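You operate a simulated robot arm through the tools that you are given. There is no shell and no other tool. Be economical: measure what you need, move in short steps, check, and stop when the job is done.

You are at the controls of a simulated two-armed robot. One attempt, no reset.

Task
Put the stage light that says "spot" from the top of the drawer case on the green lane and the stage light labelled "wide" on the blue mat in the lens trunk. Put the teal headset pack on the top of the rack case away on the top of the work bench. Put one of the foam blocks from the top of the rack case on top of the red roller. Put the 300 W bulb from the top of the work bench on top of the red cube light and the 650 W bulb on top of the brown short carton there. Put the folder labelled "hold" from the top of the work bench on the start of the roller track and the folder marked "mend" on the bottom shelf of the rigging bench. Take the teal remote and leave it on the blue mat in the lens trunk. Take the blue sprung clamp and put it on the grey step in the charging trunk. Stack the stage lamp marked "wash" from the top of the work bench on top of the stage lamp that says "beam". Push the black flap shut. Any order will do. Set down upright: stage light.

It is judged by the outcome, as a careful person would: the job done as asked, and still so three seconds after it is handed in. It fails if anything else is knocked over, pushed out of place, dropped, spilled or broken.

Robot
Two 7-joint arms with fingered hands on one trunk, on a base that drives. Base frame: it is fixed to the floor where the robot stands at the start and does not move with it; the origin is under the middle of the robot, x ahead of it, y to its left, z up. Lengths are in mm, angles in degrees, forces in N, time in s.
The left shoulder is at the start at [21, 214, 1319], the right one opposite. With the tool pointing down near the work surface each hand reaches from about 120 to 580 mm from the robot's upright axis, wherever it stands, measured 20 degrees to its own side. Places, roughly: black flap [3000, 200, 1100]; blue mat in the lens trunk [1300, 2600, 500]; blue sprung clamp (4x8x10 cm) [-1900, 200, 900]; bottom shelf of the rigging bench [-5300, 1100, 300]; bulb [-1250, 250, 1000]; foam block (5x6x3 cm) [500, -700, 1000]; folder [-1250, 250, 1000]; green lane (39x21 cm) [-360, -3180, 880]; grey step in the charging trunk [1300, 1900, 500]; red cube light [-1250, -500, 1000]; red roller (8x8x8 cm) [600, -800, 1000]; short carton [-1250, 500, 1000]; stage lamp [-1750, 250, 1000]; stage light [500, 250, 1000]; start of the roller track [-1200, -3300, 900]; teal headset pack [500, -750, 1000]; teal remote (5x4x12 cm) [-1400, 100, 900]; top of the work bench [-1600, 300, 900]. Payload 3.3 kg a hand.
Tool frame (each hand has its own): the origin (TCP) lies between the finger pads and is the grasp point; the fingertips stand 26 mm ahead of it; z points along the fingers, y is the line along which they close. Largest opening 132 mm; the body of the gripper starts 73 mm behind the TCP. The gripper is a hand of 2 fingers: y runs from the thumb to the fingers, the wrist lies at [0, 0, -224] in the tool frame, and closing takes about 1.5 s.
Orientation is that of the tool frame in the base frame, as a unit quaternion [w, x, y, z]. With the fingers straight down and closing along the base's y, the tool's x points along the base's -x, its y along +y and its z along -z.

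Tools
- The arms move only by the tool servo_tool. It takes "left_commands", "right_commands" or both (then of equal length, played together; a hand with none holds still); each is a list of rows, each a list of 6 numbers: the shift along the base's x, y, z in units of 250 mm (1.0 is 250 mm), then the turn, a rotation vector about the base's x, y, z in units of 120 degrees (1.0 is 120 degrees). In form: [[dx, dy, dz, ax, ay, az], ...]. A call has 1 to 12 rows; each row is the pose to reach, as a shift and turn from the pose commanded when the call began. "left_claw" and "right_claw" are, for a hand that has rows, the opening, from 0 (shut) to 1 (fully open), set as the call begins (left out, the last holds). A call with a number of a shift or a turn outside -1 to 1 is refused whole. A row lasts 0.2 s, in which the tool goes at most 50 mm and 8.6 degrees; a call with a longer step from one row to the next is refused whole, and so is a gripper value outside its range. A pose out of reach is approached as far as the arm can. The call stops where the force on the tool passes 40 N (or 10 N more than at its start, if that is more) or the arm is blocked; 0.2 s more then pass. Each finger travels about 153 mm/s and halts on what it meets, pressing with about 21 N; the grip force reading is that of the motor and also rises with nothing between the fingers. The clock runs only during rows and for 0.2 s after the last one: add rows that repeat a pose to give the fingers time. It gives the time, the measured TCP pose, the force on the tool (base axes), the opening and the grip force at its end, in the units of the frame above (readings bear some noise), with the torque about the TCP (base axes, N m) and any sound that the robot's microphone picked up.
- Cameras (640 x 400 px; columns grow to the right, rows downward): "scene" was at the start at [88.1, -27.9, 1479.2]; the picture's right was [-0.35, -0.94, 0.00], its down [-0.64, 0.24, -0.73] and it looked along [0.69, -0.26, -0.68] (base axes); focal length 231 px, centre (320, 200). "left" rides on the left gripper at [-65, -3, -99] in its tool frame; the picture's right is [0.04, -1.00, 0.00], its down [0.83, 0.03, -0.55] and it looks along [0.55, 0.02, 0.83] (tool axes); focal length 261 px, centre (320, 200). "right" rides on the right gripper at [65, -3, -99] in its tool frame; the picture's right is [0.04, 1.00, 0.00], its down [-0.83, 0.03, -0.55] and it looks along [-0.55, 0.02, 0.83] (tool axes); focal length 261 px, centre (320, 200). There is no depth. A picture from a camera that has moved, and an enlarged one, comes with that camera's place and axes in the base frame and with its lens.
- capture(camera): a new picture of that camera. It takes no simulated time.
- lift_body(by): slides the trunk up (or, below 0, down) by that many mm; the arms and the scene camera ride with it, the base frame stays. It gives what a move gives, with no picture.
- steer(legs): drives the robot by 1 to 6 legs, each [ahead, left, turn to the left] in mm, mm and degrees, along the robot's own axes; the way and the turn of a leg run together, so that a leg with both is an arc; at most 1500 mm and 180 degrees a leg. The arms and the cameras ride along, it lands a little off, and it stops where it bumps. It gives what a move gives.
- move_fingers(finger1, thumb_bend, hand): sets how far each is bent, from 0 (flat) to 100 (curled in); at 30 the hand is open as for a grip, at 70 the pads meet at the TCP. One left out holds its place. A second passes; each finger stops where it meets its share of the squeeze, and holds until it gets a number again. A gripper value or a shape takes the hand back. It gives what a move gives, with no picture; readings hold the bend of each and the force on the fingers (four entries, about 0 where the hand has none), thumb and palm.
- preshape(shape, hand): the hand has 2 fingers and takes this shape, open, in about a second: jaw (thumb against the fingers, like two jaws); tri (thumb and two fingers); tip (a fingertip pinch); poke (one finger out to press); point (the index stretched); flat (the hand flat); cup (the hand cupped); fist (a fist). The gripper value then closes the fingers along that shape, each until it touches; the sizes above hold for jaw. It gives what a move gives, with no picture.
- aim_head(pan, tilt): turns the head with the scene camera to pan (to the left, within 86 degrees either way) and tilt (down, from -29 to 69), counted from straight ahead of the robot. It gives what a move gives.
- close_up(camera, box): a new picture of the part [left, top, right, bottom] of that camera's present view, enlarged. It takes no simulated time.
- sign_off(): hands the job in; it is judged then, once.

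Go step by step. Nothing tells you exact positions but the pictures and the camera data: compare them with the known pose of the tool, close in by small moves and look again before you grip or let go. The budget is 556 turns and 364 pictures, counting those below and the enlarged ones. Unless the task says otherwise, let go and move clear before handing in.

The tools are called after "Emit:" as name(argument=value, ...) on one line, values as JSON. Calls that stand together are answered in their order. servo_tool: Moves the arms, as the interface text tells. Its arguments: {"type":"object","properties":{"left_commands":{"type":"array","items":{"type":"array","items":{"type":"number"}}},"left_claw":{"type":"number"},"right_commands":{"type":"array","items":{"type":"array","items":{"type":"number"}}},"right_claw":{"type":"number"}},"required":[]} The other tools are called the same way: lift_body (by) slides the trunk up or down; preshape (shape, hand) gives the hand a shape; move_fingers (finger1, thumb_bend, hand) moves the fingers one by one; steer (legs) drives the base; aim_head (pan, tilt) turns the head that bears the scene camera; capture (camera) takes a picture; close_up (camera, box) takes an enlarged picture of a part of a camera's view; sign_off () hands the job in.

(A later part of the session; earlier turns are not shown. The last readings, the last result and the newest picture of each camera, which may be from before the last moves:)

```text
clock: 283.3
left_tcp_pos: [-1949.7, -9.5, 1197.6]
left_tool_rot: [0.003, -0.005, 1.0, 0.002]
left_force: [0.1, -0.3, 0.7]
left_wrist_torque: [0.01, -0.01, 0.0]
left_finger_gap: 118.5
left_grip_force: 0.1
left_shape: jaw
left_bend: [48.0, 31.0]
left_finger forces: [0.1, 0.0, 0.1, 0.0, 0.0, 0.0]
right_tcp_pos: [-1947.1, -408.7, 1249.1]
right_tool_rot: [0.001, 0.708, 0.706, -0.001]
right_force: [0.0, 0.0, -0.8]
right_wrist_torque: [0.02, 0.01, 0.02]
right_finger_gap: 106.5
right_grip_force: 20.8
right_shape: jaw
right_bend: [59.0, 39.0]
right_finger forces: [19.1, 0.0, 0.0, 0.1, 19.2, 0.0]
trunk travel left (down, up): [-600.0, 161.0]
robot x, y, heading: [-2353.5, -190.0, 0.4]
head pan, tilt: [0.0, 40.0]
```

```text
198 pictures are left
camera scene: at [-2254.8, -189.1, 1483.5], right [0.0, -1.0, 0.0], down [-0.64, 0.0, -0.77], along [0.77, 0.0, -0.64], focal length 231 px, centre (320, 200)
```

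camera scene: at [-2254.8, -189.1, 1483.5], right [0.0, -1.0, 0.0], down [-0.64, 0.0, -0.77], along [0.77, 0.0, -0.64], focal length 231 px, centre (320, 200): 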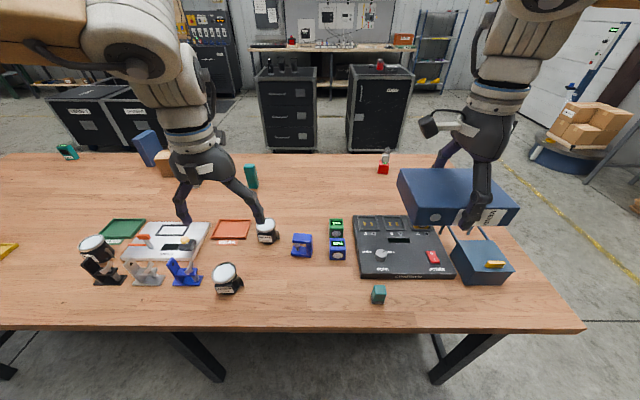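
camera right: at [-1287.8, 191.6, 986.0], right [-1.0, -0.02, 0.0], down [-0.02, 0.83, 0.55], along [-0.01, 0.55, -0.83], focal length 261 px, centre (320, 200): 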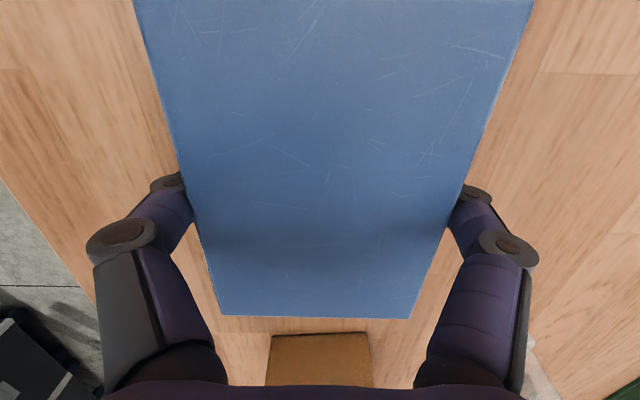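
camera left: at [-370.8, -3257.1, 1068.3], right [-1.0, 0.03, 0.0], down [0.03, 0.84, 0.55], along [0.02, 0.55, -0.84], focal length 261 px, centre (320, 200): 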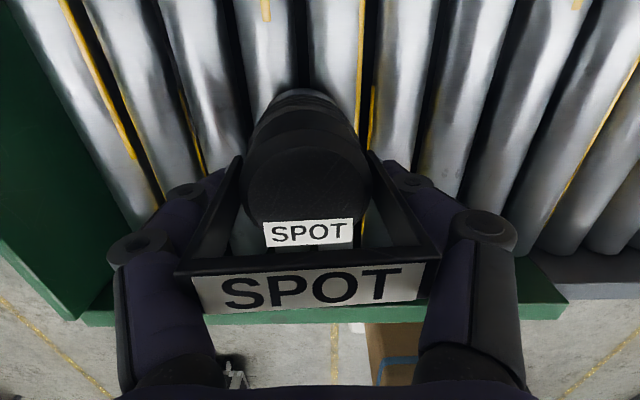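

Emit:
lift_body(by=-100)

Emit:
servo_tool(left_commands=[[0.04, 0.06, 0, 0, -0.065, 0], [0.08, 0.14, 0, 0, -0.13, 0], [0.12, 0.22, 0, 0, -0.195, 0], [0.16, 0.3, -0.04, 0, -0.25, 0], [0.16, 0.31, -0.14, 0, -0.25, 0]], left_claw=1)

Emit:
capture(camera="left")

Emit:
capture(camera="scene")

```text
clock: 284.7
left_tcp_pos: [-1950.8, -9.4, 1097.1]
left_tool_rot: [0.003, -0.004, 1.0, 0.001]
left_force: [0.6, -1.0, 0.0]
left_wrist_torque: [-0.01, 0.01, 0.02]
left_finger_gap: 118.7
left_grip_force: 0.0
left_shape: jaw
left_bend: [48.0, 31.0]
left_finger forces: [0.0, 0.0, 0.0, 0.0, 0.1, 0.1]
right_tcp_pos: [-1948.7, -407.5, 1148.6]
right_tool_rot: [0.0, 0.708, 0.707, 0.0]
right_force: [-0.6, 0.0, -2.2]
right_wrist_torque: [-0.02, 0.0, 0.02]
right_finger_gap: 106.4
right_grip_force: 20.7
right_shape: jaw
right_bend: [59.0, 39.0]
right_finger forces: [19.2, 0.0, 0.0, 0.1, 19.2, 0.1]
trunk travel left (down, up): [-500.0, 261.0]
robot x, y, heading: [-2349.7, -190.0, 0.2]
head pan, tilt: [0.0, 40.0]
```

```text
clock: 285.9
left_tcp_pos: [-1909.2, 68.3, 1061.1]
left_tool_rot: [0.263, -0.004, 0.965, 0.0]
left_force: [-0.4, -0.6, 0.4]
left_wrist_torque: [0.03, 0.02, -0.01]
left_finger_gap: 132.2
left_grip_force: 0.1
left_shape: jaw
left_bend: [30.0, 30.0]
left_finger forces: [0.0, 0.0, 0.0, 0.0, 0.0, 0.1]
right_tcp_pos: [-1947.5, -408.3, 1147.7]
right_tool_rot: [0.001, 0.708, 0.706, 0.001]
right_force: [-1.2, -0.3, -1.4]
right_wrist_torque: [-0.01, 0.01, -0.02]
right_finger_gap: 106.1
right_grip_force: 21.1
right_shape: jaw
right_bend: [59.0, 39.0]
right_finger forces: [19.2, 0.0, 0.0, 0.1, 19.1, 0.1]
trunk travel left (down, up): [-500.0, 261.0]
robot x, y, heading: [-2349.9, -187.4, 0.4]
head pan, tilt: [0.0, 40.0]
```

```text
197 pictures are left
camera left: at [-1901.9, 66.6, 1181.5], right [-0.03, -1.0, -0.02], down [-1.0, 0.03, 0.05], along [-0.05, 0.02, -1.0], focal length 261 px, centre (320, 200)
```

left: 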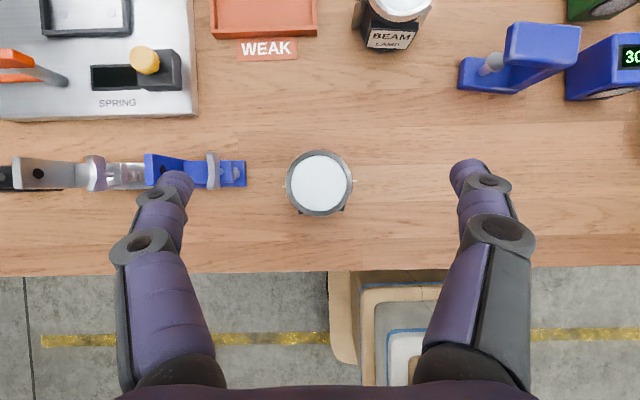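

```text
196 pictures are left
camera scene: at [-2249.7, -188.2, 1383.3], right [0.0, -1.0, 0.0], down [-0.64, 0.0, -0.77], along [0.77, 0.0, -0.64], focal length 231 px, centre (320, 200)
```

scene: 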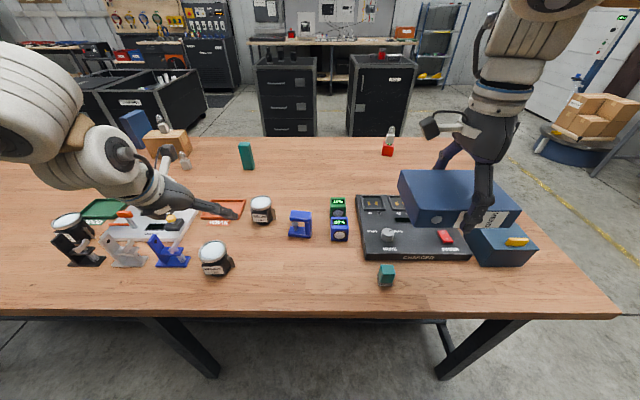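

Emit:
servo_tool(left_commands=[[0.048, 0.012, -0.1, 0, 0, 0], [0.048, 0.012, -0.28, 0, 0, 0], [0.048, 0.012, -0.42, 0, 0, 0]], left_claw=0.82)

Emit:
capture(camera="left")

Emit:
close_up(camera="scene", box=[130, 180, 300, 290])

```text
clock: 286.7
left_tcp_pos: [-1897.0, 72.8, 956.9]
left_tool_rot: [0.262, -0.004, 0.965, 0.0]
left_force: [-0.2, 0.1, -0.3]
left_wrist_torque: [0.02, -0.05, 0.0]
left_finger_gap: 108.7
left_grip_force: 0.1
left_shape: jaw
left_bend: [57.0, 40.0]
left_finger forces: [0.0, 0.0, 0.1, 0.0, 0.0, 0.0]
right_tcp_pos: [-1947.1, -407.6, 1147.9]
right_tool_rot: [0.001, 0.707, 0.707, -0.001]
right_force: [0.8, -0.1, -2.1]
right_wrist_torque: [0.01, 0.02, 0.01]
right_finger_gap: 106.6
right_grip_force: 21.6
right_shape: jaw
right_bend: [59.0, 39.0]
right_finger forces: [19.2, 0.0, 0.1, 0.0, 19.1, 0.0]
trunk travel left (down, up): [-500.0, 261.0]
robot x, y, heading: [-2346.3, -191.2, 0.4]
head pan, tilt: [0.0, 40.0]
```

```text
195 pictures are left
camera left: at [-1890.1, 70.6, 1076.9], right [-0.03, -1.0, -0.02], down [-1.0, 0.03, 0.06], along [-0.06, 0.02, -1.0], focal length 261 px, centre (320, 200)
```

left: 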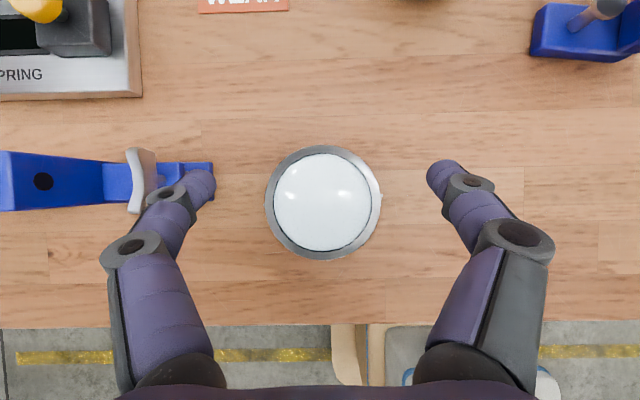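

```text
3.64 times, centred on (215, 235) of scene
camera zoom: at [-2249.8, -187.8, 1383.4], right [0.0, -1.0, 0.0], down [-0.64, 0.0, -0.77], along [0.77, 0.0, -0.64], focal length 841 px, centre (702, 73)
```

zoom: 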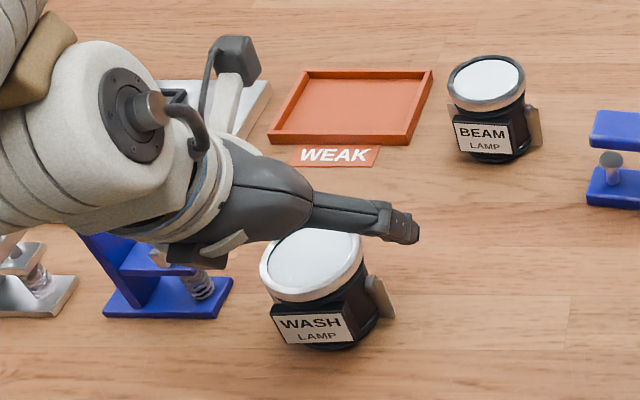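

Emit:
servo_tool(left_commands=[[-0.016, -0.004, -0.12, 0, 0, 0], [-0.016, -0.004, -0.22, 0, 0, 0], [-0.016, -0.004, -0.262, 0, 0, 0]])

Emit:
capture(camera="left")

Emit:
close_up(camera="scene", box=[130, 180, 300, 290])

```text
clock: 287.5
left_tcp_pos: [-1902.4, 71.2, 890.1]
left_tool_rot: [0.262, -0.004, 0.965, 0.0]
left_force: [0.0, 1.1, 0.3]
left_wrist_torque: [-0.01, 0.04, -0.02]
left_finger_gap: 108.4
left_grip_force: 0.0
left_shape: jaw
left_bend: [57.0, 40.0]
left_finger forces: [0.1, 0.1, 0.0, 0.0, 0.1, 0.0]
right_tcp_pos: [-1948.3, -408.1, 1148.6]
right_tool_rot: [0.0, 0.708, 0.706, 0.0]
right_force: [-1.1, -0.3, -2.0]
right_wrist_torque: [0.02, 0.0, -0.02]
right_finger_gap: 106.5
right_grip_force: 21.5
right_shape: jaw
right_bend: [59.0, 39.0]
right_finger forces: [19.2, 0.1, 0.1, 0.0, 19.2, 0.0]
trunk travel left (down, up): [-500.0, 261.0]
robot x, y, heading: [-2351.7, -191.3, 0.1]
head pan, tilt: [0.0, 40.0]
```

```text
193 pictures are left
camera left: at [-1894.1, 68.9, 1011.4], right [-0.03, -1.0, -0.02], down [-1.0, 0.03, 0.06], along [-0.06, 0.02, -1.0], focal length 261 px, centre (320, 200)
```

left: 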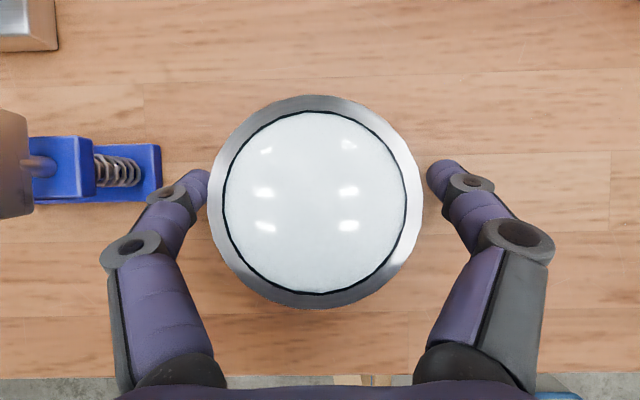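

```text
3.64 times, centred on (215, 235) of scene
camera zoom: at [-2250.1, -188.0, 1383.4], right [0.0, -1.0, 0.0], down [-0.64, 0.0, -0.77], along [0.77, 0.0, -0.64], focal length 841 px, centre (702, 73)
```

zoom: 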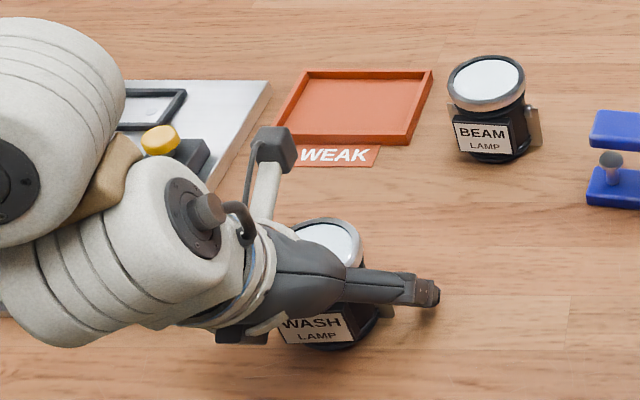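

Emit:
servo_tool(left_commands=[[0, 0, 0, 0, 0, 0], [0, 0, 0, 0, 0, 0], [0, 0, 0, 0, 0, 0], [0, 0, 0, 0, 0, 0], [0, 0, 0, 0, 0, 0]], left_claw=0)

Emit:
capture(camera="left")

```text
clock: 288.7
left_tcp_pos: [-1901.4, 70.4, 891.1]
left_tool_rot: [0.262, -0.005, 0.965, 0.0]
left_force: [0.6, -0.1, -0.1]
left_wrist_torque: [0.0, -0.01, 0.0]
left_finger_gap: 46.6
left_grip_force: 20.8
left_shape: jaw
left_bend: [73.0, 70.0]
left_finger forces: [19.0, 0.0, 0.1, 0.0, 18.6, 0.1]
right_tcp_pos: [-1947.2, -407.5, 1148.6]
right_tool_rot: [-0.001, 0.708, 0.706, 0.001]
right_force: [-0.5, -0.4, -2.2]
right_wrist_torque: [-0.04, -0.01, 0.03]
right_finger_gap: 106.3
right_grip_force: 20.9
right_shape: jaw
right_bend: [59.0, 39.0]
right_finger forces: [19.2, 0.0, 0.0, 0.0, 19.3, 0.0]
trunk travel left (down, up): [-500.0, 261.0]
robot x, y, heading: [-2352.6, -188.4, 0.0]
head pan, tilt: [0.0, 40.0]
```

```text
191 pictures are left
camera left: at [-1894.1, 68.8, 1011.6], right [-0.03, -1.0, -0.02], down [-1.0, 0.03, 0.06], along [-0.06, 0.02, -1.0], focal length 261 px, centre (320, 200)
```

left: 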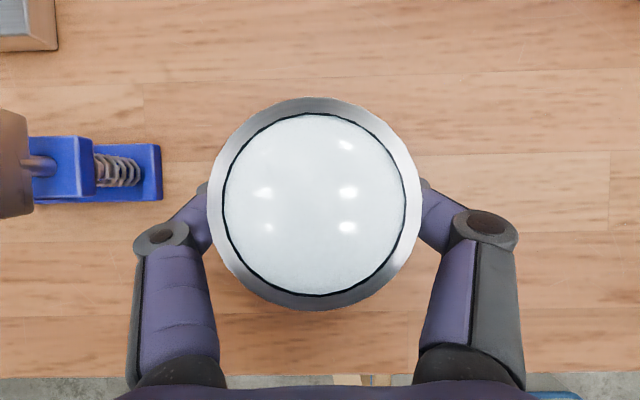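

Emit:
servo_tool(left_commands=[[0, 0, 0.05, 0, 0, 0], [0, 0, 0.18, 0, 0, 0], [0, 0, 0.34, 0, 0, 0], [0, 0, 0.52, 0, 0, 0]])

Emit:
close_up(camera="scene", box=[130, 150, 330, 280])

Emit:
capture(camera="left")

```text
clock: 289.7
left_tcp_pos: [-1900.2, 69.6, 1021.4]
left_tool_rot: [0.261, -0.005, 0.965, 0.0]
left_force: [-0.6, -0.2, -2.0]
left_wrist_torque: [0.03, -0.04, -0.01]
left_finger_gap: 46.3
left_grip_force: 21.0
left_shape: jaw
left_bend: [73.0, 70.0]
left_finger forces: [18.9, 0.0, 0.0, 0.0, 18.5, 0.0]
right_tcp_pos: [-1949.2, -407.8, 1148.5]
right_tool_rot: [0.001, 0.708, 0.706, 0.0]
right_force: [-0.1, 0.0, -1.5]
right_wrist_torque: [-0.01, 0.01, -0.02]
right_finger_gap: 106.8
right_grip_force: 21.3
right_shape: jaw
right_bend: [59.0, 39.0]
right_finger forces: [19.2, 0.0, 0.1, 0.0, 19.2, 0.1]
trunk travel left (down, up): [-500.0, 261.0]
robot x, y, heading: [-2350.5, -189.3, 0.1]
head pan, tilt: [0.0, 40.0]
```

```text
3.08 times, centred on (230, 215) of scene
camera zoom: at [-2250.7, -188.5, 1383.5], right [0.0, -1.0, 0.0], down [-0.64, 0.0, -0.77], along [0.77, 0.0, -0.64], focal length 712 px, centre (597, 154)
```

zoom: 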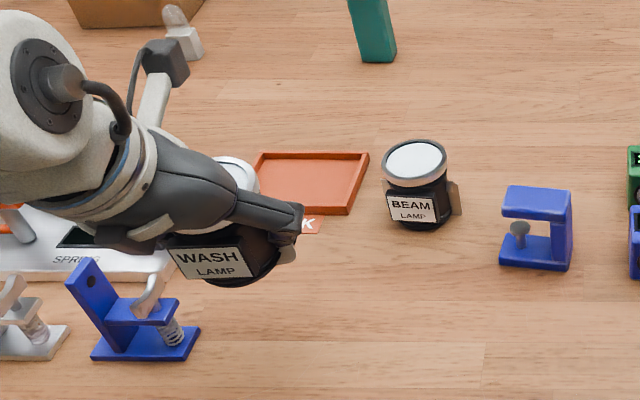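

```text
189 pictures are left
camera left: at [-1893.6, 68.3, 1141.4], right [-0.03, -1.0, -0.02], down [-1.0, 0.03, 0.06], along [-0.06, 0.02, -1.0], focal length 261 px, centre (320, 200)
```

left: 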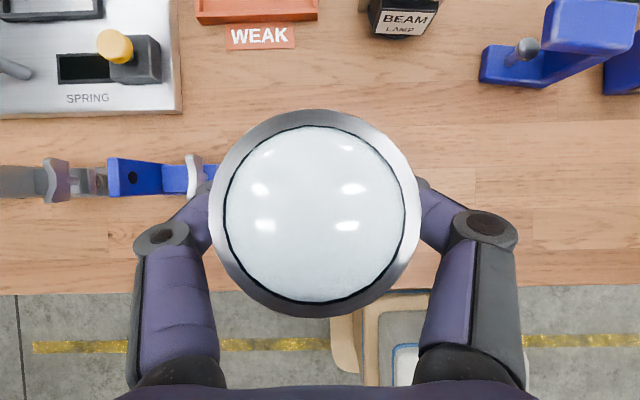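

WASH held. Carry it over to BEAM.

Emit:
servo_tool(left_commands=[[0.14, -0.06, 0.02, 0, 0, 0], [0.28, -0.12, 0.04, 0, 0, 0], [0.42, -0.18, 0.04, 0, 0, 0], [0.56, -0.25, 0.04, 0, 0, 0], [0.68, -0.31, 0.04, 0, 0, 0]])

Emit:
capture(camera="left")

Emit:
close_up(camera="scene", box=[190, 130, 330, 240])

```text
clock: 290.9
left_tcp_pos: [-1731.7, -9.3, 1031.8]
left_tool_rot: [0.262, -0.003, 0.965, 0.0]
left_force: [-0.6, 0.0, -2.5]
left_wrist_torque: [0.01, 0.02, 0.02]
left_finger_gap: 46.5
left_grip_force: 21.2
left_shape: jaw
left_bend: [73.0, 70.0]
left_finger forces: [18.9, 0.0, 0.1, 0.1, 18.8, 0.0]
right_tcp_pos: [-1948.2, -408.5, 1148.3]
right_tool_rot: [0.001, 0.708, 0.706, 0.001]
right_force: [0.9, -0.3, -2.7]
right_wrist_torque: [0.02, 0.03, 0.05]
right_finger_gap: 106.3
right_grip_force: 20.9
right_shape: jaw
right_bend: [59.0, 39.0]
right_finger forces: [19.2, 0.1, 0.1, 0.1, 19.2, 0.1]
trunk travel left (down, up): [-500.0, 261.0]
robot x, y, heading: [-2348.2, -186.7, 0.2]
head pan, tilt: [0.0, 40.0]
```

```text
188 pictures are left
camera left: at [-1723.9, -11.0, 1151.4], right [-0.03, -1.0, -0.02], down [-1.0, 0.03, 0.06], along [-0.06, 0.02, -1.0], focal length 261 px, centre (320, 200)
```

left: 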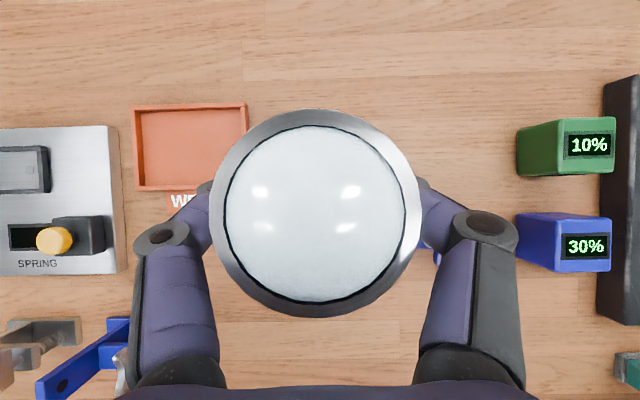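

```text
3.64 times, centred on (260, 185) of scene
camera zoom: at [-2249.5, -189.2, 1383.3], right [0.0, -1.0, 0.0], down [-0.64, 0.0, -0.77], along [0.77, 0.0, -0.64], focal length 841 px, centre (538, 254)
```

zoom: 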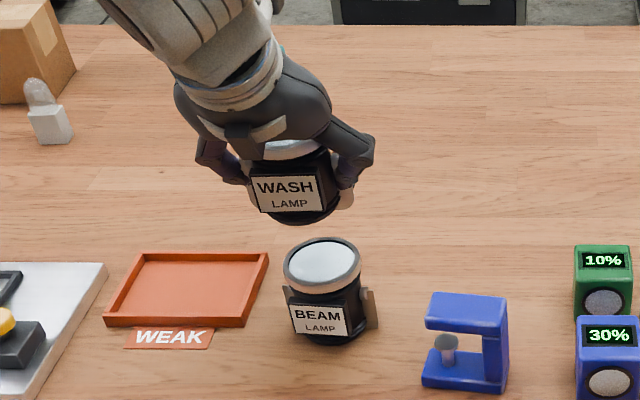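

Emit:
servo_tool(left_commands=[[0.02, -0.01, -0.06, 0, 0, 0], [0.044, -0.016, -0.14, 0, 0, 0], [0.044, -0.016, -0.2, 0, 0, 0]])

Emit:
close_up(camera="scene", box=[220, 150, 310, 225])

```text
clock: 291.7
left_tcp_pos: [-1721.3, -11.2, 980.6]
left_tool_rot: [0.262, -0.004, 0.965, -0.001]
left_force: [0.6, 0.3, -2.0]
left_wrist_torque: [-0.01, 0.02, 0.02]
left_finger_gap: 46.3
left_grip_force: 21.2
left_shape: jaw
left_bend: [73.0, 70.0]
left_finger forces: [19.0, 0.0, 0.0, 0.1, 18.6, 0.0]
right_tcp_pos: [-1947.0, -408.5, 1148.4]
right_tool_rot: [0.001, 0.708, 0.706, 0.0]
right_force: [0.5, 1.2, -1.3]
right_wrist_torque: [0.03, 0.0, 0.0]
right_finger_gap: 106.6
right_grip_force: 20.8
right_shape: jaw
right_bend: [59.0, 39.0]
right_finger forces: [19.1, 0.0, 0.1, 0.0, 19.3, 0.0]
trunk travel left (down, up): [-500.0, 261.0]
robot x, y, heading: [-2350.6, -190.9, 0.4]
head pan, tilt: [0.0, 40.0]
```

```text
5.33 times, centred on (265, 188) of scene
camera zoom: at [-2249.8, -188.2, 1383.4], right [0.0, -1.0, 0.0], down [-0.64, 0.0, -0.77], along [0.77, 0.0, -0.64], focal length 1234 px, centre (613, 267)
```

zoom: 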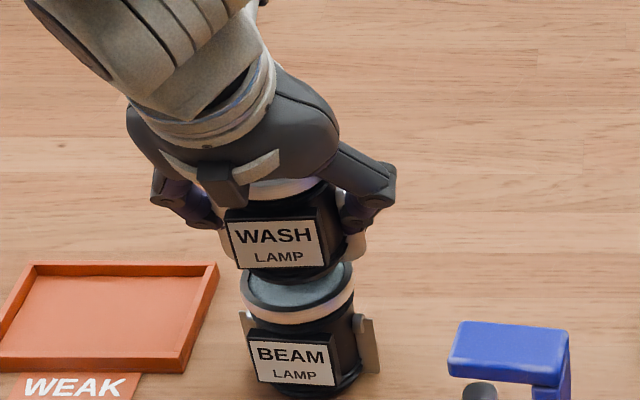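

Emit:
servo_tool(left_commands=[[0, 0.012, -0.02, 0, 0, 0], [0, 0.014, -0.04, 0, 0, 0], [0, 0.014, -0.05, 0, 0, 0], [0, 0.014, -0.058, 0, 0, 0]])

Emit:
close_up(camera="scene", box=[220, 150, 310, 225])

```text
clock: 292.7
left_tcp_pos: [-1720.2, -7.1, 966.3]
left_tool_rot: [0.261, -0.004, 0.965, 0.001]
left_force: [1.0, -0.2, -2.5]
left_wrist_torque: [0.02, -0.01, 0.01]
left_finger_gap: 46.2
left_grip_force: 20.6
left_shape: jaw
left_bend: [73.0, 70.0]
left_finger forces: [19.3, 0.0, 0.0, 0.1, 18.6, 0.0]
right_tcp_pos: [-1947.9, -407.8, 1147.8]
right_tool_rot: [-0.001, 0.708, 0.707, 0.0]
right_force: [-0.7, -0.6, -2.9]
right_wrist_torque: [0.04, 0.02, -0.05]
right_finger_gap: 106.6
right_grip_force: 20.9
right_shape: jaw
right_bend: [59.0, 39.0]
right_finger forces: [19.2, 0.0, 0.0, 0.0, 19.3, 0.1]
trunk travel left (down, up): [-500.0, 261.0]
robot x, y, heading: [-2349.2, -191.0, 0.2]
head pan, tilt: [0.0, 40.0]
```

```text
5.33 times, centred on (265, 188) of scene
camera zoom: at [-2250.0, -188.2, 1383.4], right [0.0, -1.0, 0.0], down [-0.64, 0.0, -0.77], along [0.77, 0.0, -0.64], focal length 1234 px, centre (613, 267)
```

zoom: 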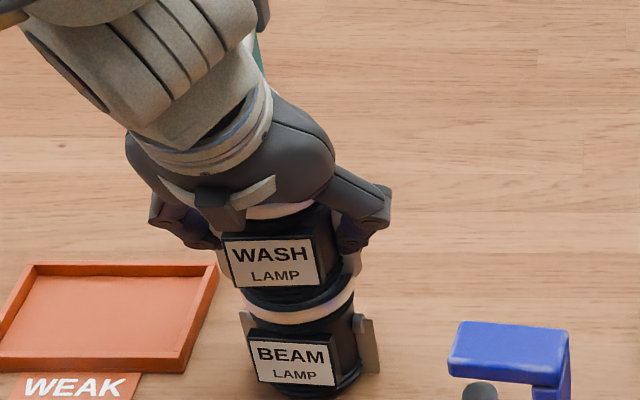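

Emit:
servo_tool(left_commands=[[0, 0, -0.008, 0, 0, 0], [0, 0, -0.016, 0, 0, 0], [0, 0, -0.024, 0, 0, 0], [0, 0, -0.024, 0, 0, 0]])

Emit:
close_up(camera="scene", box=[220, 150, 310, 225])

```text
clock: 293.7
left_tcp_pos: [-1719.5, -8.2, 963.6]
left_tool_rot: [0.266, -0.004, 0.964, 0.0]
left_force: [2.7, 1.1, 18.7]
left_wrist_torque: [0.06, -0.19, 0.02]
left_finger_gap: 46.6
left_grip_force: 20.9
left_shape: jaw
left_bend: [74.0, 70.0]
left_finger forces: [23.1, 0.2, 0.1, 0.0, 21.9, 0.1]
right_tcp_pos: [-1948.5, -408.5, 1148.9]
right_tool_rot: [0.001, 0.708, 0.707, 0.001]
right_force: [-0.1, 0.6, -1.4]
right_wrist_torque: [-0.05, -0.03, 0.04]
right_finger_gap: 106.5
right_grip_force: 21.1
right_shape: jaw
right_bend: [59.0, 39.0]
right_finger forces: [19.1, 0.0, 0.0, 0.0, 19.3, 0.0]
trunk travel left (down, up): [-500.0, 261.0]
robot x, y, heading: [-2350.0, -186.4, 0.4]
head pan, tilt: [0.0, 40.0]
```

```text
5.33 times, centred on (265, 188) of scene
camera zoom: at [-2251.9, -188.6, 1383.7], right [0.0, -1.0, 0.0], down [-0.64, 0.0, -0.77], along [0.77, 0.0, -0.64], focal length 1234 px, centre (613, 267)
```

zoom: 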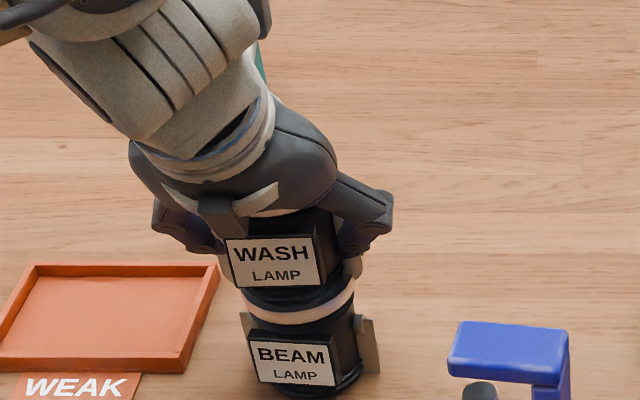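

Emit:
servo_tool(left_commands=[[0, 0, 0.008, 0, 0, 0], [0, 0, 0.012, 0, 0, 0], [0, 0, 0.012, 0, 0, 0]])

Emit:
servo_tool(left_commands=[[0, 0, 0, 0, 0, 0], [0, 0, 0, 0, 0, 0], [0, 0, 0, 0, 0, 0]], left_claw=0.75)

Emit:
close_up(camera="scene", box=[220, 150, 310, 225])

```text
clock: 294.5
left_tcp_pos: [-1721.6, -8.5, 964.0]
left_tool_rot: [0.261, -0.004, 0.965, 0.0]
left_force: [2.9, -0.4, 11.9]
left_wrist_torque: [0.03, -0.16, 0.06]
left_finger_gap: 46.6
left_grip_force: 21.2
left_shape: jaw
left_bend: [74.0, 70.0]
left_finger forces: [22.4, 0.0, 0.0, 0.1, 22.1, 0.1]
right_tcp_pos: [-1948.1, -407.8, 1148.4]
right_tool_rot: [0.0, 0.707, 0.707, 0.0]
right_force: [0.7, -0.6, -1.6]
right_wrist_torque: [0.02, 0.01, 0.01]
right_finger_gap: 106.5
right_grip_force: 20.8
right_shape: jaw
right_bend: [59.0, 39.0]
right_finger forces: [19.3, 0.0, 0.1, 0.0, 19.2, 0.0]
trunk travel left (down, up): [-500.0, 261.0]
robot x, y, heading: [-2348.1, -191.2, 0.2]
head pan, tilt: [0.0, 40.0]
```

```text
clock: 295.3
left_tcp_pos: [-1720.7, -7.4, 963.2]
left_tool_rot: [0.262, -0.004, 0.965, -0.001]
left_force: [-0.1, -0.6, -1.4]
left_wrist_torque: [-0.01, -0.02, 0.02]
left_finger_gap: 98.9
left_grip_force: 0.1
left_shape: jaw
left_bend: [64.0, 50.0]
left_finger forces: [0.0, 0.1, 0.0, 0.0, 0.0, 0.0]
right_tcp_pos: [-1948.7, -408.2, 1149.5]
right_tool_rot: [0.0, 0.708, 0.706, -0.001]
right_force: [-0.1, 0.1, -2.1]
right_wrist_torque: [0.03, 0.0, 0.01]
right_finger_gap: 106.6
right_grip_force: 21.1
right_shape: jaw
right_bend: [59.0, 39.0]
right_finger forces: [19.2, 0.0, 0.0, 0.1, 19.2, 0.1]
trunk travel left (down, up): [-500.0, 261.0]
robot x, y, heading: [-2349.6, -190.6, 0.2]
head pan, tilt: [0.0, 40.0]
```

```text
5.33 times, centred on (265, 188) of scene
camera zoom: at [-2250.1, -188.1, 1383.4], right [0.0, -1.0, 0.0], down [-0.64, 0.0, -0.77], along [0.77, 0.0, -0.64], focal length 1234 px, centre (613, 267)
```

zoom: 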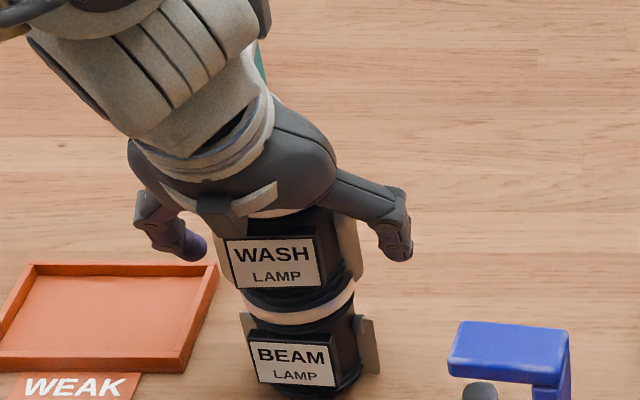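

Emit:
servo_tool(left_commands=[[0, 0, 0.06, 0, 0, 0], [0, 0, 0.2, 0, 0, 0], [0, 0, 0.36, 0, 0, 0], [-0.12, 0.02, 0.46, 0, 0, 0], [-0.3, 0.04, 0.5, 0, 0, 0]])

Emit:
close_up(camera="scene", box=[180, 130, 340, 240])

```text
clock: 296.5
left_tcp_pos: [-1796.8, 1.7, 1090.0]
left_tool_rot: [0.263, -0.004, 0.965, 0.0]
left_force: [0.4, -0.2, -0.1]
left_wrist_torque: [0.01, -0.01, -0.01]
left_finger_gap: 98.6
left_grip_force: 0.1
left_shape: jaw
left_bend: [64.0, 50.0]
left_finger forces: [0.0, 0.0, 0.0, 0.0, 0.0, 0.0]
right_tcp_pos: [-1949.1, -407.4, 1148.5]
right_tool_rot: [0.0, 0.708, 0.706, 0.001]
right_force: [0.2, 0.4, -2.2]
right_wrist_torque: [0.01, -0.04, 0.03]
right_finger_gap: 106.4
right_grip_force: 20.6
right_shape: jaw
right_bend: [59.0, 39.0]
right_finger forces: [19.2, 0.0, 0.0, 0.0, 19.1, 0.0]
trunk travel left (down, up): [-500.0, 261.0]
robot x, y, heading: [-2350.8, -193.5, 0.3]
head pan, tilt: [0.0, 40.0]
```

```text
3.64 times, centred on (260, 185) of scene
camera zoom: at [-2251.0, -188.1, 1383.5], right [0.0, -1.0, 0.0], down [-0.64, 0.0, -0.77], along [0.77, 0.0, -0.64], focal length 841 px, centre (538, 254)
```

zoom: 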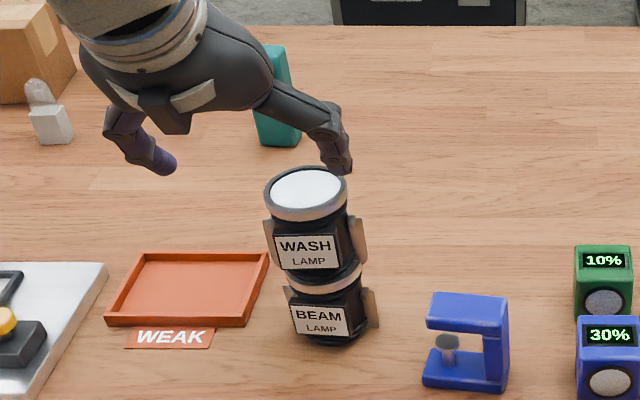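

WASH is neatly stacked on BEAM. Next, with the left hand, the blue sprung clamp: move above it and look.

Emit:
servo_tool(left_commands=[[-0.1, 0.14, 0, 0, 0, 0], [-0.2, 0.28, 0, 0, 0, 0], [-0.3, 0.44, 0, 0, 0, 0], [-0.4, 0.6, 0, 0, 0, 0], [-0.46, 0.76, 0, 0, 0, 0], [-0.48, 0.9, 0, 0, 0, 0]])

Emit:
capture(camera="left")

Emit:
close_up(camera="scene", box=[60, 190, 240, 290])

```text
clock: 297.9
left_tcp_pos: [-1917.4, 228.5, 1088.9]
left_tool_rot: [0.261, -0.004, 0.965, -0.001]
left_force: [-0.1, -0.9, 0.0]
left_wrist_torque: [-0.01, -0.01, 0.0]
left_finger_gap: 98.7
left_grip_force: 0.1
left_shape: jaw
left_bend: [64.0, 50.0]
left_finger forces: [0.1, 0.0, 0.1, 0.0, 0.0, 0.0]
right_tcp_pos: [-1947.4, -407.1, 1149.1]
right_tool_rot: [0.001, 0.707, 0.707, 0.0]
right_force: [-0.4, -0.3, -2.2]
right_wrist_torque: [0.03, 0.01, 0.01]
right_finger_gap: 106.3
right_grip_force: 21.2
right_shape: jaw
right_bend: [59.0, 39.0]
right_finger forces: [19.2, 0.0, 0.0, 0.0, 19.2, 0.2]
trunk travel left (down, up): [-500.0, 261.0]
robot x, y, heading: [-2350.6, -191.5, 0.2]
head pan, tilt: [0.0, 40.0]
```

```text
181 pictures are left
camera left: at [-1909.3, 225.2, 1208.2], right [-0.03, -1.0, -0.02], down [-1.0, 0.03, 0.06], along [-0.06, 0.02, -1.0], focal length 261 px, centre (320, 200)
```

left: 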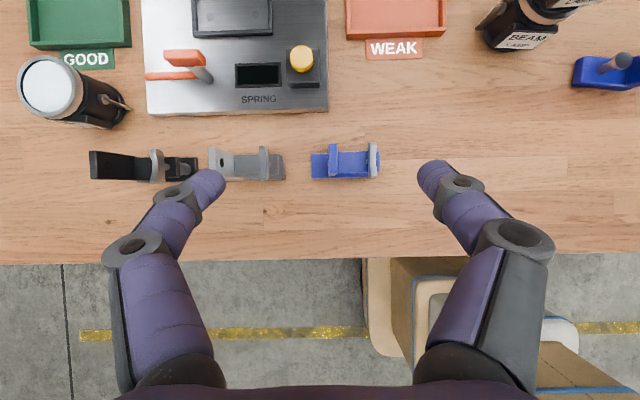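

```text
3.56 times, centred on (150, 240) of scene
camera zoom: at [-2250.6, -187.4, 1383.4], right [0.0, -1.0, 0.0], down [-0.64, 0.0, -0.77], along [0.77, 0.0, -0.64], focal length 822 px, centre (924, 58)
```

zoom: 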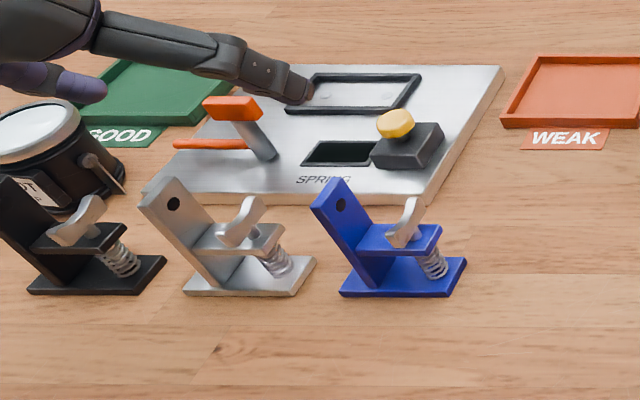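

Emit:
servo_tool(left_commands=[[0.06, -0.02, -0.1, 0, 0, 0], [0.108, -0.036, -0.24, 0, 0, 0], [0.108, -0.036, -0.3, 0, 0, 0], [0.108, -0.036, -0.3, 0, 0, 0]], left_claw=0.32)

Emit:
capture(camera="left")

Emit:
close_up(camera="scene", box=[80, 190, 220, 275])

```text
clock: 298.9
left_tcp_pos: [-1889.0, 217.0, 1014.2]
left_tool_rot: [0.262, -0.004, 0.965, -0.001]
left_force: [-0.3, 0.0, 0.0]
left_wrist_torque: [0.0, 0.03, -0.01]
left_finger_gap: 42.5
left_grip_force: 0.0
left_shape: jaw
left_bend: [73.0, 70.0]
left_finger forces: [0.1, 0.0, 0.0, 0.0, 0.0, 0.0]
right_tcp_pos: [-1947.4, -408.0, 1147.7]
right_tool_rot: [0.0, 0.707, 0.707, 0.0]
right_force: [0.2, 0.3, -1.8]
right_wrist_torque: [0.02, 0.01, 0.03]
right_finger_gap: 106.1
right_grip_force: 21.4
right_shape: jaw
right_bend: [59.0, 39.0]
right_finger forces: [19.2, 0.0, 0.1, 0.1, 19.2, 0.0]
trunk travel left (down, up): [-500.0, 261.0]
robot x, y, heading: [-2351.7, -188.2, 0.2]
head pan, tilt: [0.0, 40.0]
```

```text
179 pictures are left
camera left: at [-1881.7, 214.9, 1134.3], right [-0.03, -1.0, -0.02], down [-1.0, 0.03, 0.06], along [-0.06, 0.02, -1.0], focal length 261 px, centre (320, 200)
```

left: 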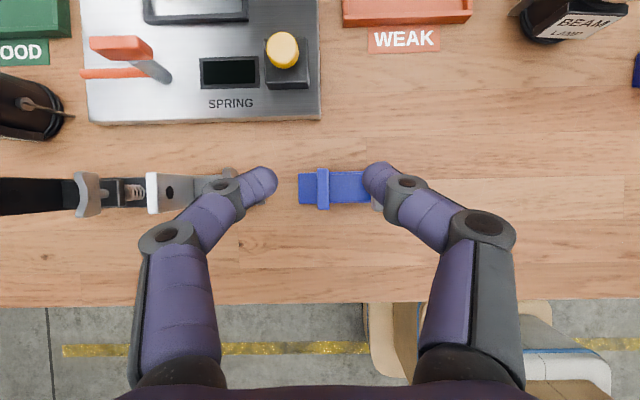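

```text
4.57 times, centred on (150, 232) of scene
camera zoom: at [-2250.2, -188.3, 1383.4], right [0.0, -1.0, 0.0], down [-0.64, 0.0, -0.77], along [0.77, 0.0, -0.64], focal length 1057 px, centre (1097, 51)
```

zoom: 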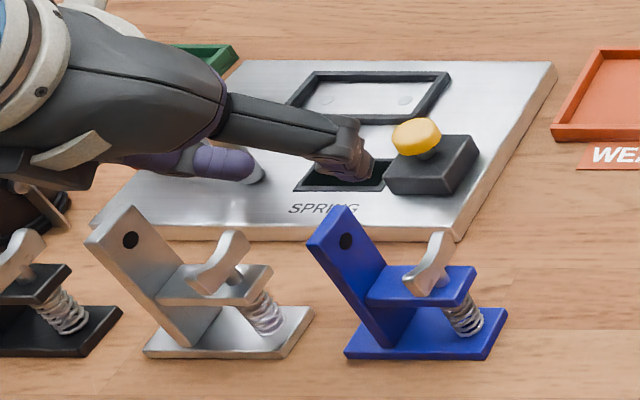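

Emit:
servo_tool(left_commands=[[0.012, 0, 0, 0, 0, 0], [0.012, 0, -0.06, 0, 0, 0], [0.012, 0, -0.14, 0, 0, 0], [0.012, 0, -0.2, 0, 0, 0]], left_claw=0.22)

Emit:
capture(camera="left")

Emit:
close_up(camera="scene", box=[80, 190, 220, 275])

```text
clock: 299.9
left_tcp_pos: [-1885.1, 218.5, 964.3]
left_tool_rot: [0.262, -0.005, 0.965, 0.0]
left_force: [-0.4, 0.3, -0.2]
left_wrist_torque: [0.04, 0.04, -0.03]
left_finger_gap: 29.4
left_grip_force: 0.1
left_shape: jaw
left_bend: [73.0, 70.0]
left_finger forces: [0.0, 0.0, 0.0, 0.0, 0.0, 0.1]
right_tcp_pos: [-1947.3, -407.6, 1148.0]
right_tool_rot: [0.0, 0.708, 0.706, 0.0]
right_force: [0.2, -0.5, -1.9]
right_wrist_torque: [-0.04, -0.01, -0.03]
right_finger_gap: 106.5
right_grip_force: 20.7
right_shape: jaw
right_bend: [59.0, 39.0]
right_finger forces: [19.2, 0.1, 0.0, 0.1, 19.2, 0.0]
trunk travel left (down, up): [-500.0, 261.0]
robot x, y, heading: [-2352.0, -186.4, 0.2]
head pan, tilt: [0.0, 40.0]
```

```text
177 pictures are left
camera left: at [-1878.4, 216.1, 1084.4], right [-0.03, -1.0, -0.02], down [-1.0, 0.03, 0.06], along [-0.06, 0.02, -1.0], focal length 261 px, centre (320, 200)
```

left: 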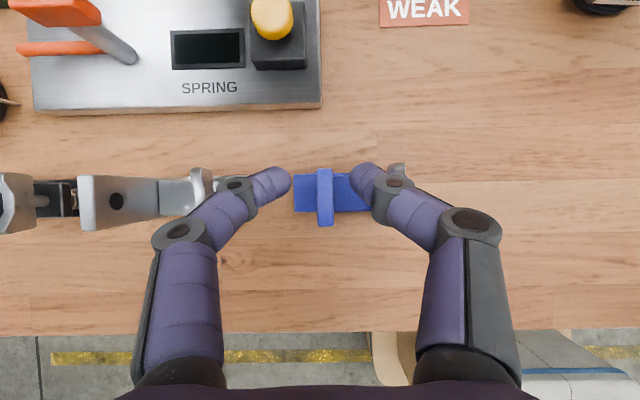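

```text
4.57 times, centred on (150, 232) of scene
camera zoom: at [-2250.2, -187.9, 1383.4], right [0.0, -1.0, 0.0], down [-0.64, 0.0, -0.77], along [0.77, 0.0, -0.64], focal length 1057 px, centre (1097, 51)
```

zoom: 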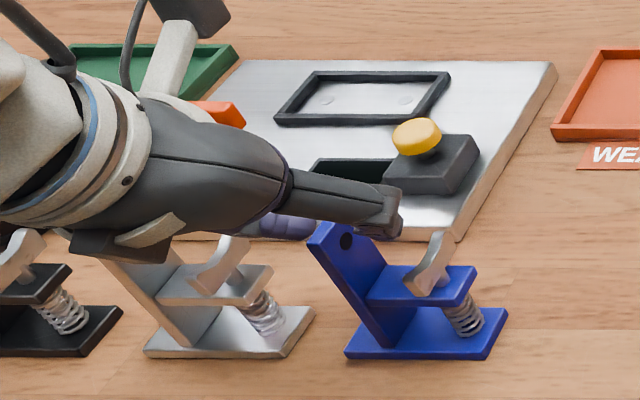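

Emit:
servo_tool(left_commands=[[-0.012, 0, -0.06, 0, 0, 0], [-0.02, 0, -0.11, 0, 0, 0], [-0.02, 0, -0.136, 0, 0, 0]])

Emit:
capture(camera="left")

Emit:
close_up(camera="scene", box=[80, 190, 220, 275])

```text
clock: 300.7
left_tcp_pos: [-1888.4, 216.3, 935.9]
left_tool_rot: [0.268, -0.006, 0.963, -0.001]
left_force: [-1.3, 3.4, 32.6]
left_wrist_torque: [-1.0, 0.01, -0.16]
left_finger_gap: 29.6
left_grip_force: 0.1
left_shape: jaw
left_bend: [73.0, 70.0]
left_finger forces: [0.0, 0.1, 0.0, 0.0, 34.6, 0.0]
right_tcp_pos: [-1949.7, -409.1, 1150.4]
right_tool_rot: [0.001, 0.708, 0.706, 0.001]
right_force: [0.8, -0.4, -2.6]
right_wrist_torque: [-0.01, -0.01, -0.04]
right_finger_gap: 106.6
right_grip_force: 20.8
right_shape: jaw
right_bend: [59.0, 39.0]
right_finger forces: [19.3, 0.0, 0.0, 0.0, 19.1, 0.0]
trunk travel left (down, up): [-500.0, 261.0]
robot x, y, heading: [-2352.1, -185.9, 0.2]
head pan, tilt: [0.0, 40.0]
```

```text
175 pictures are left
camera left: at [-1883.6, 214.9, 1055.8], right [-0.02, -1.0, -0.02], down [-1.0, 0.02, 0.04], along [-0.04, 0.02, -1.0], focal length 261 px, centre (320, 200)
```

left: 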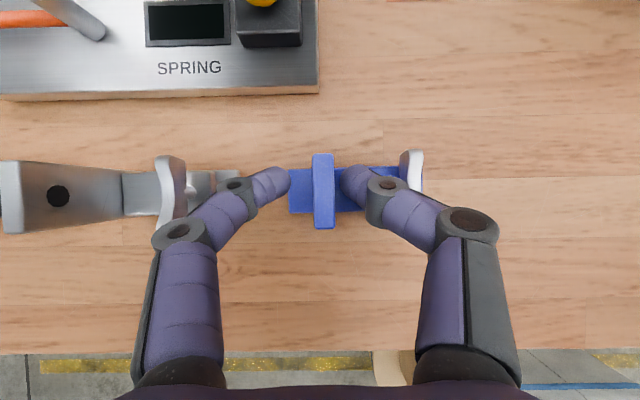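

```text
4.57 times, centred on (150, 232) of scene
camera zoom: at [-2252.7, -189.7, 1384.1], right [0.0, -1.0, 0.0], down [-0.64, 0.0, -0.77], along [0.77, 0.0, -0.64], focal length 1057 px, centre (1097, 51)
```

zoom: 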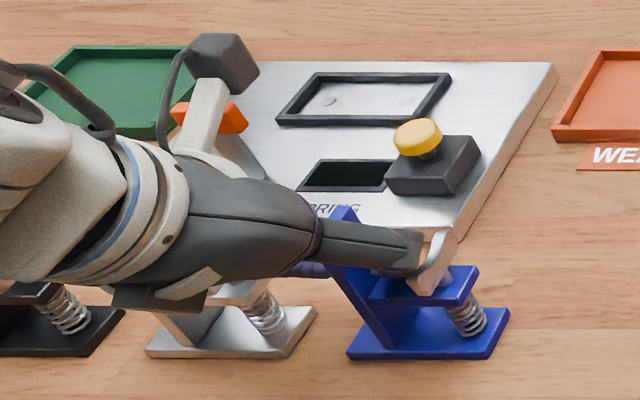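

Inner finger touched the jaw bar; raise ~5 mm and close on the post.

Emit:
servo_tool(left_commands=[[0, 0, 0.02, 0, 0, 0], [0, 0, 0.024, 0, 0, 0]])

Emit:
servo_tool(left_commands=[[0, 0, 0, 0, 0, 0], [0, 0, 0, 0, 0, 0], [0, 0, 0, 0, 0, 0], [0, 0, 0, 0, 0, 0]], left_claw=0)

Emit:
capture(camera="left")

```text
clock: 301.3
left_tcp_pos: [-1891.4, 217.2, 936.0]
left_tool_rot: [0.262, -0.004, 0.965, 0.001]
left_force: [1.9, 0.8, 15.8]
left_wrist_torque: [-0.34, -0.15, 0.08]
left_finger_gap: 29.2
left_grip_force: 0.2
left_shape: jaw
left_bend: [73.0, 71.0]
left_finger forces: [0.0, 0.0, 0.1, 0.1, 16.6, 0.0]
right_tcp_pos: [-1949.5, -408.6, 1148.7]
right_tool_rot: [0.001, 0.708, 0.707, 0.0]
right_force: [0.2, -0.5, -1.6]
right_wrist_torque: [0.01, 0.02, 0.0]
right_finger_gap: 106.4
right_grip_force: 21.0
right_shape: jaw
right_bend: [59.0, 39.0]
right_finger forces: [19.2, 0.0, 0.0, 0.0, 19.2, 0.0]
trunk travel left (down, up): [-500.0, 261.0]
robot x, y, heading: [-2352.3, -188.7, 0.3]
head pan, tilt: [0.0, 40.0]
```

```text
clock: 302.3
left_tcp_pos: [-1891.8, 218.0, 935.0]
left_tool_rot: [0.261, -0.004, 0.965, 0.0]
left_force: [-0.6, 2.0, 5.5]
left_wrist_torque: [-0.01, -0.01, 0.03]
left_finger_gap: 9.3
left_grip_force: 20.8
left_shape: jaw
left_bend: [69.0, 72.0]
left_finger forces: [18.5, 0.1, 0.0, 0.0, 21.4, 0.0]
right_tcp_pos: [-1949.4, -407.3, 1149.3]
right_tool_rot: [0.001, 0.708, 0.707, 0.001]
right_force: [-0.8, 1.0, -2.7]
right_wrist_torque: [0.01, 0.02, 0.0]
right_finger_gap: 106.3
right_grip_force: 20.5
right_shape: jaw
right_bend: [59.0, 39.0]
right_finger forces: [19.2, 0.1, 0.0, 0.0, 19.2, 0.0]
trunk travel left (down, up): [-500.0, 261.0]
robot x, y, heading: [-2354.4, -190.1, 0.3]
head pan, tilt: [0.0, 40.0]
```

```text
173 pictures are left
camera left: at [-1884.0, 216.1, 1055.4], right [-0.03, -1.0, -0.02], down [-1.0, 0.03, 0.06], along [-0.06, 0.02, -1.0], focal length 261 px, centre (320, 200)
```

left: 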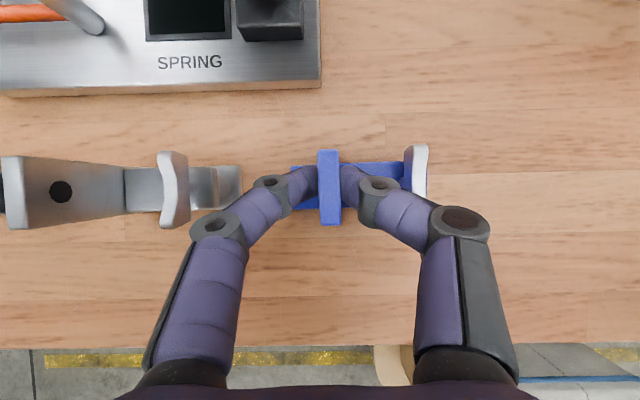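

Emit:
servo_tool(left_commands=[[0, 0, 0.04, 0, 0, 0], [0, 0, 0.14, 0, 0, 0], [0, 0, 0.3, 0, 0, 0], [0, 0, 0.48, 0, 0, 0], [0, 0, 0.66, 0, 0, 0], [-0.1, -0.08, 0.8, 0, 0, 0], [-0.2, -0.16, 0.9, 0, 0, 0]])

Emit:
capture(camera="scene")

```text
clock: 303.9
left_tcp_pos: [-1942.1, 177.9, 1160.5]
left_tool_rot: [0.262, -0.006, 0.965, 0.0]
left_force: [-0.5, 0.1, -1.6]
left_wrist_torque: [0.06, 0.04, 0.03]
left_finger_gap: 8.0
left_grip_force: 20.5
left_shape: jaw
left_bend: [69.0, 72.0]
left_finger forces: [16.6, 0.0, 0.0, 0.0, 17.7, 0.0]
right_tcp_pos: [-1949.7, -408.6, 1149.4]
right_tool_rot: [0.0, 0.708, 0.707, 0.0]
right_force: [0.3, -0.3, -2.3]
right_wrist_torque: [0.0, -0.01, -0.01]
right_finger_gap: 106.1
right_grip_force: 21.0
right_shape: jaw
right_bend: [59.0, 39.0]
right_finger forces: [19.2, 0.1, 0.1, 0.0, 19.1, 0.1]
trunk travel left (down, up): [-500.0, 261.0]
robot x, y, heading: [-2348.6, -190.0, 0.3]
head pan, tilt: [0.0, 40.0]
```

```text
172 pictures are left
camera scene: at [-2250.8, -188.6, 1383.4], right [0.0, -1.0, 0.0], down [-0.64, 0.0, -0.77], along [0.77, 0.0, -0.64], focal length 231 px, centre (320, 200)
```

scene: 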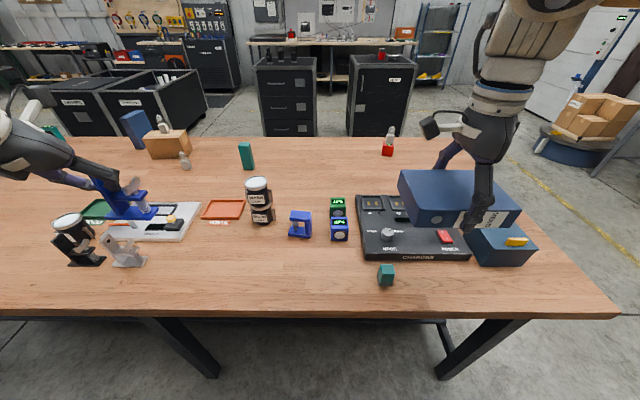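

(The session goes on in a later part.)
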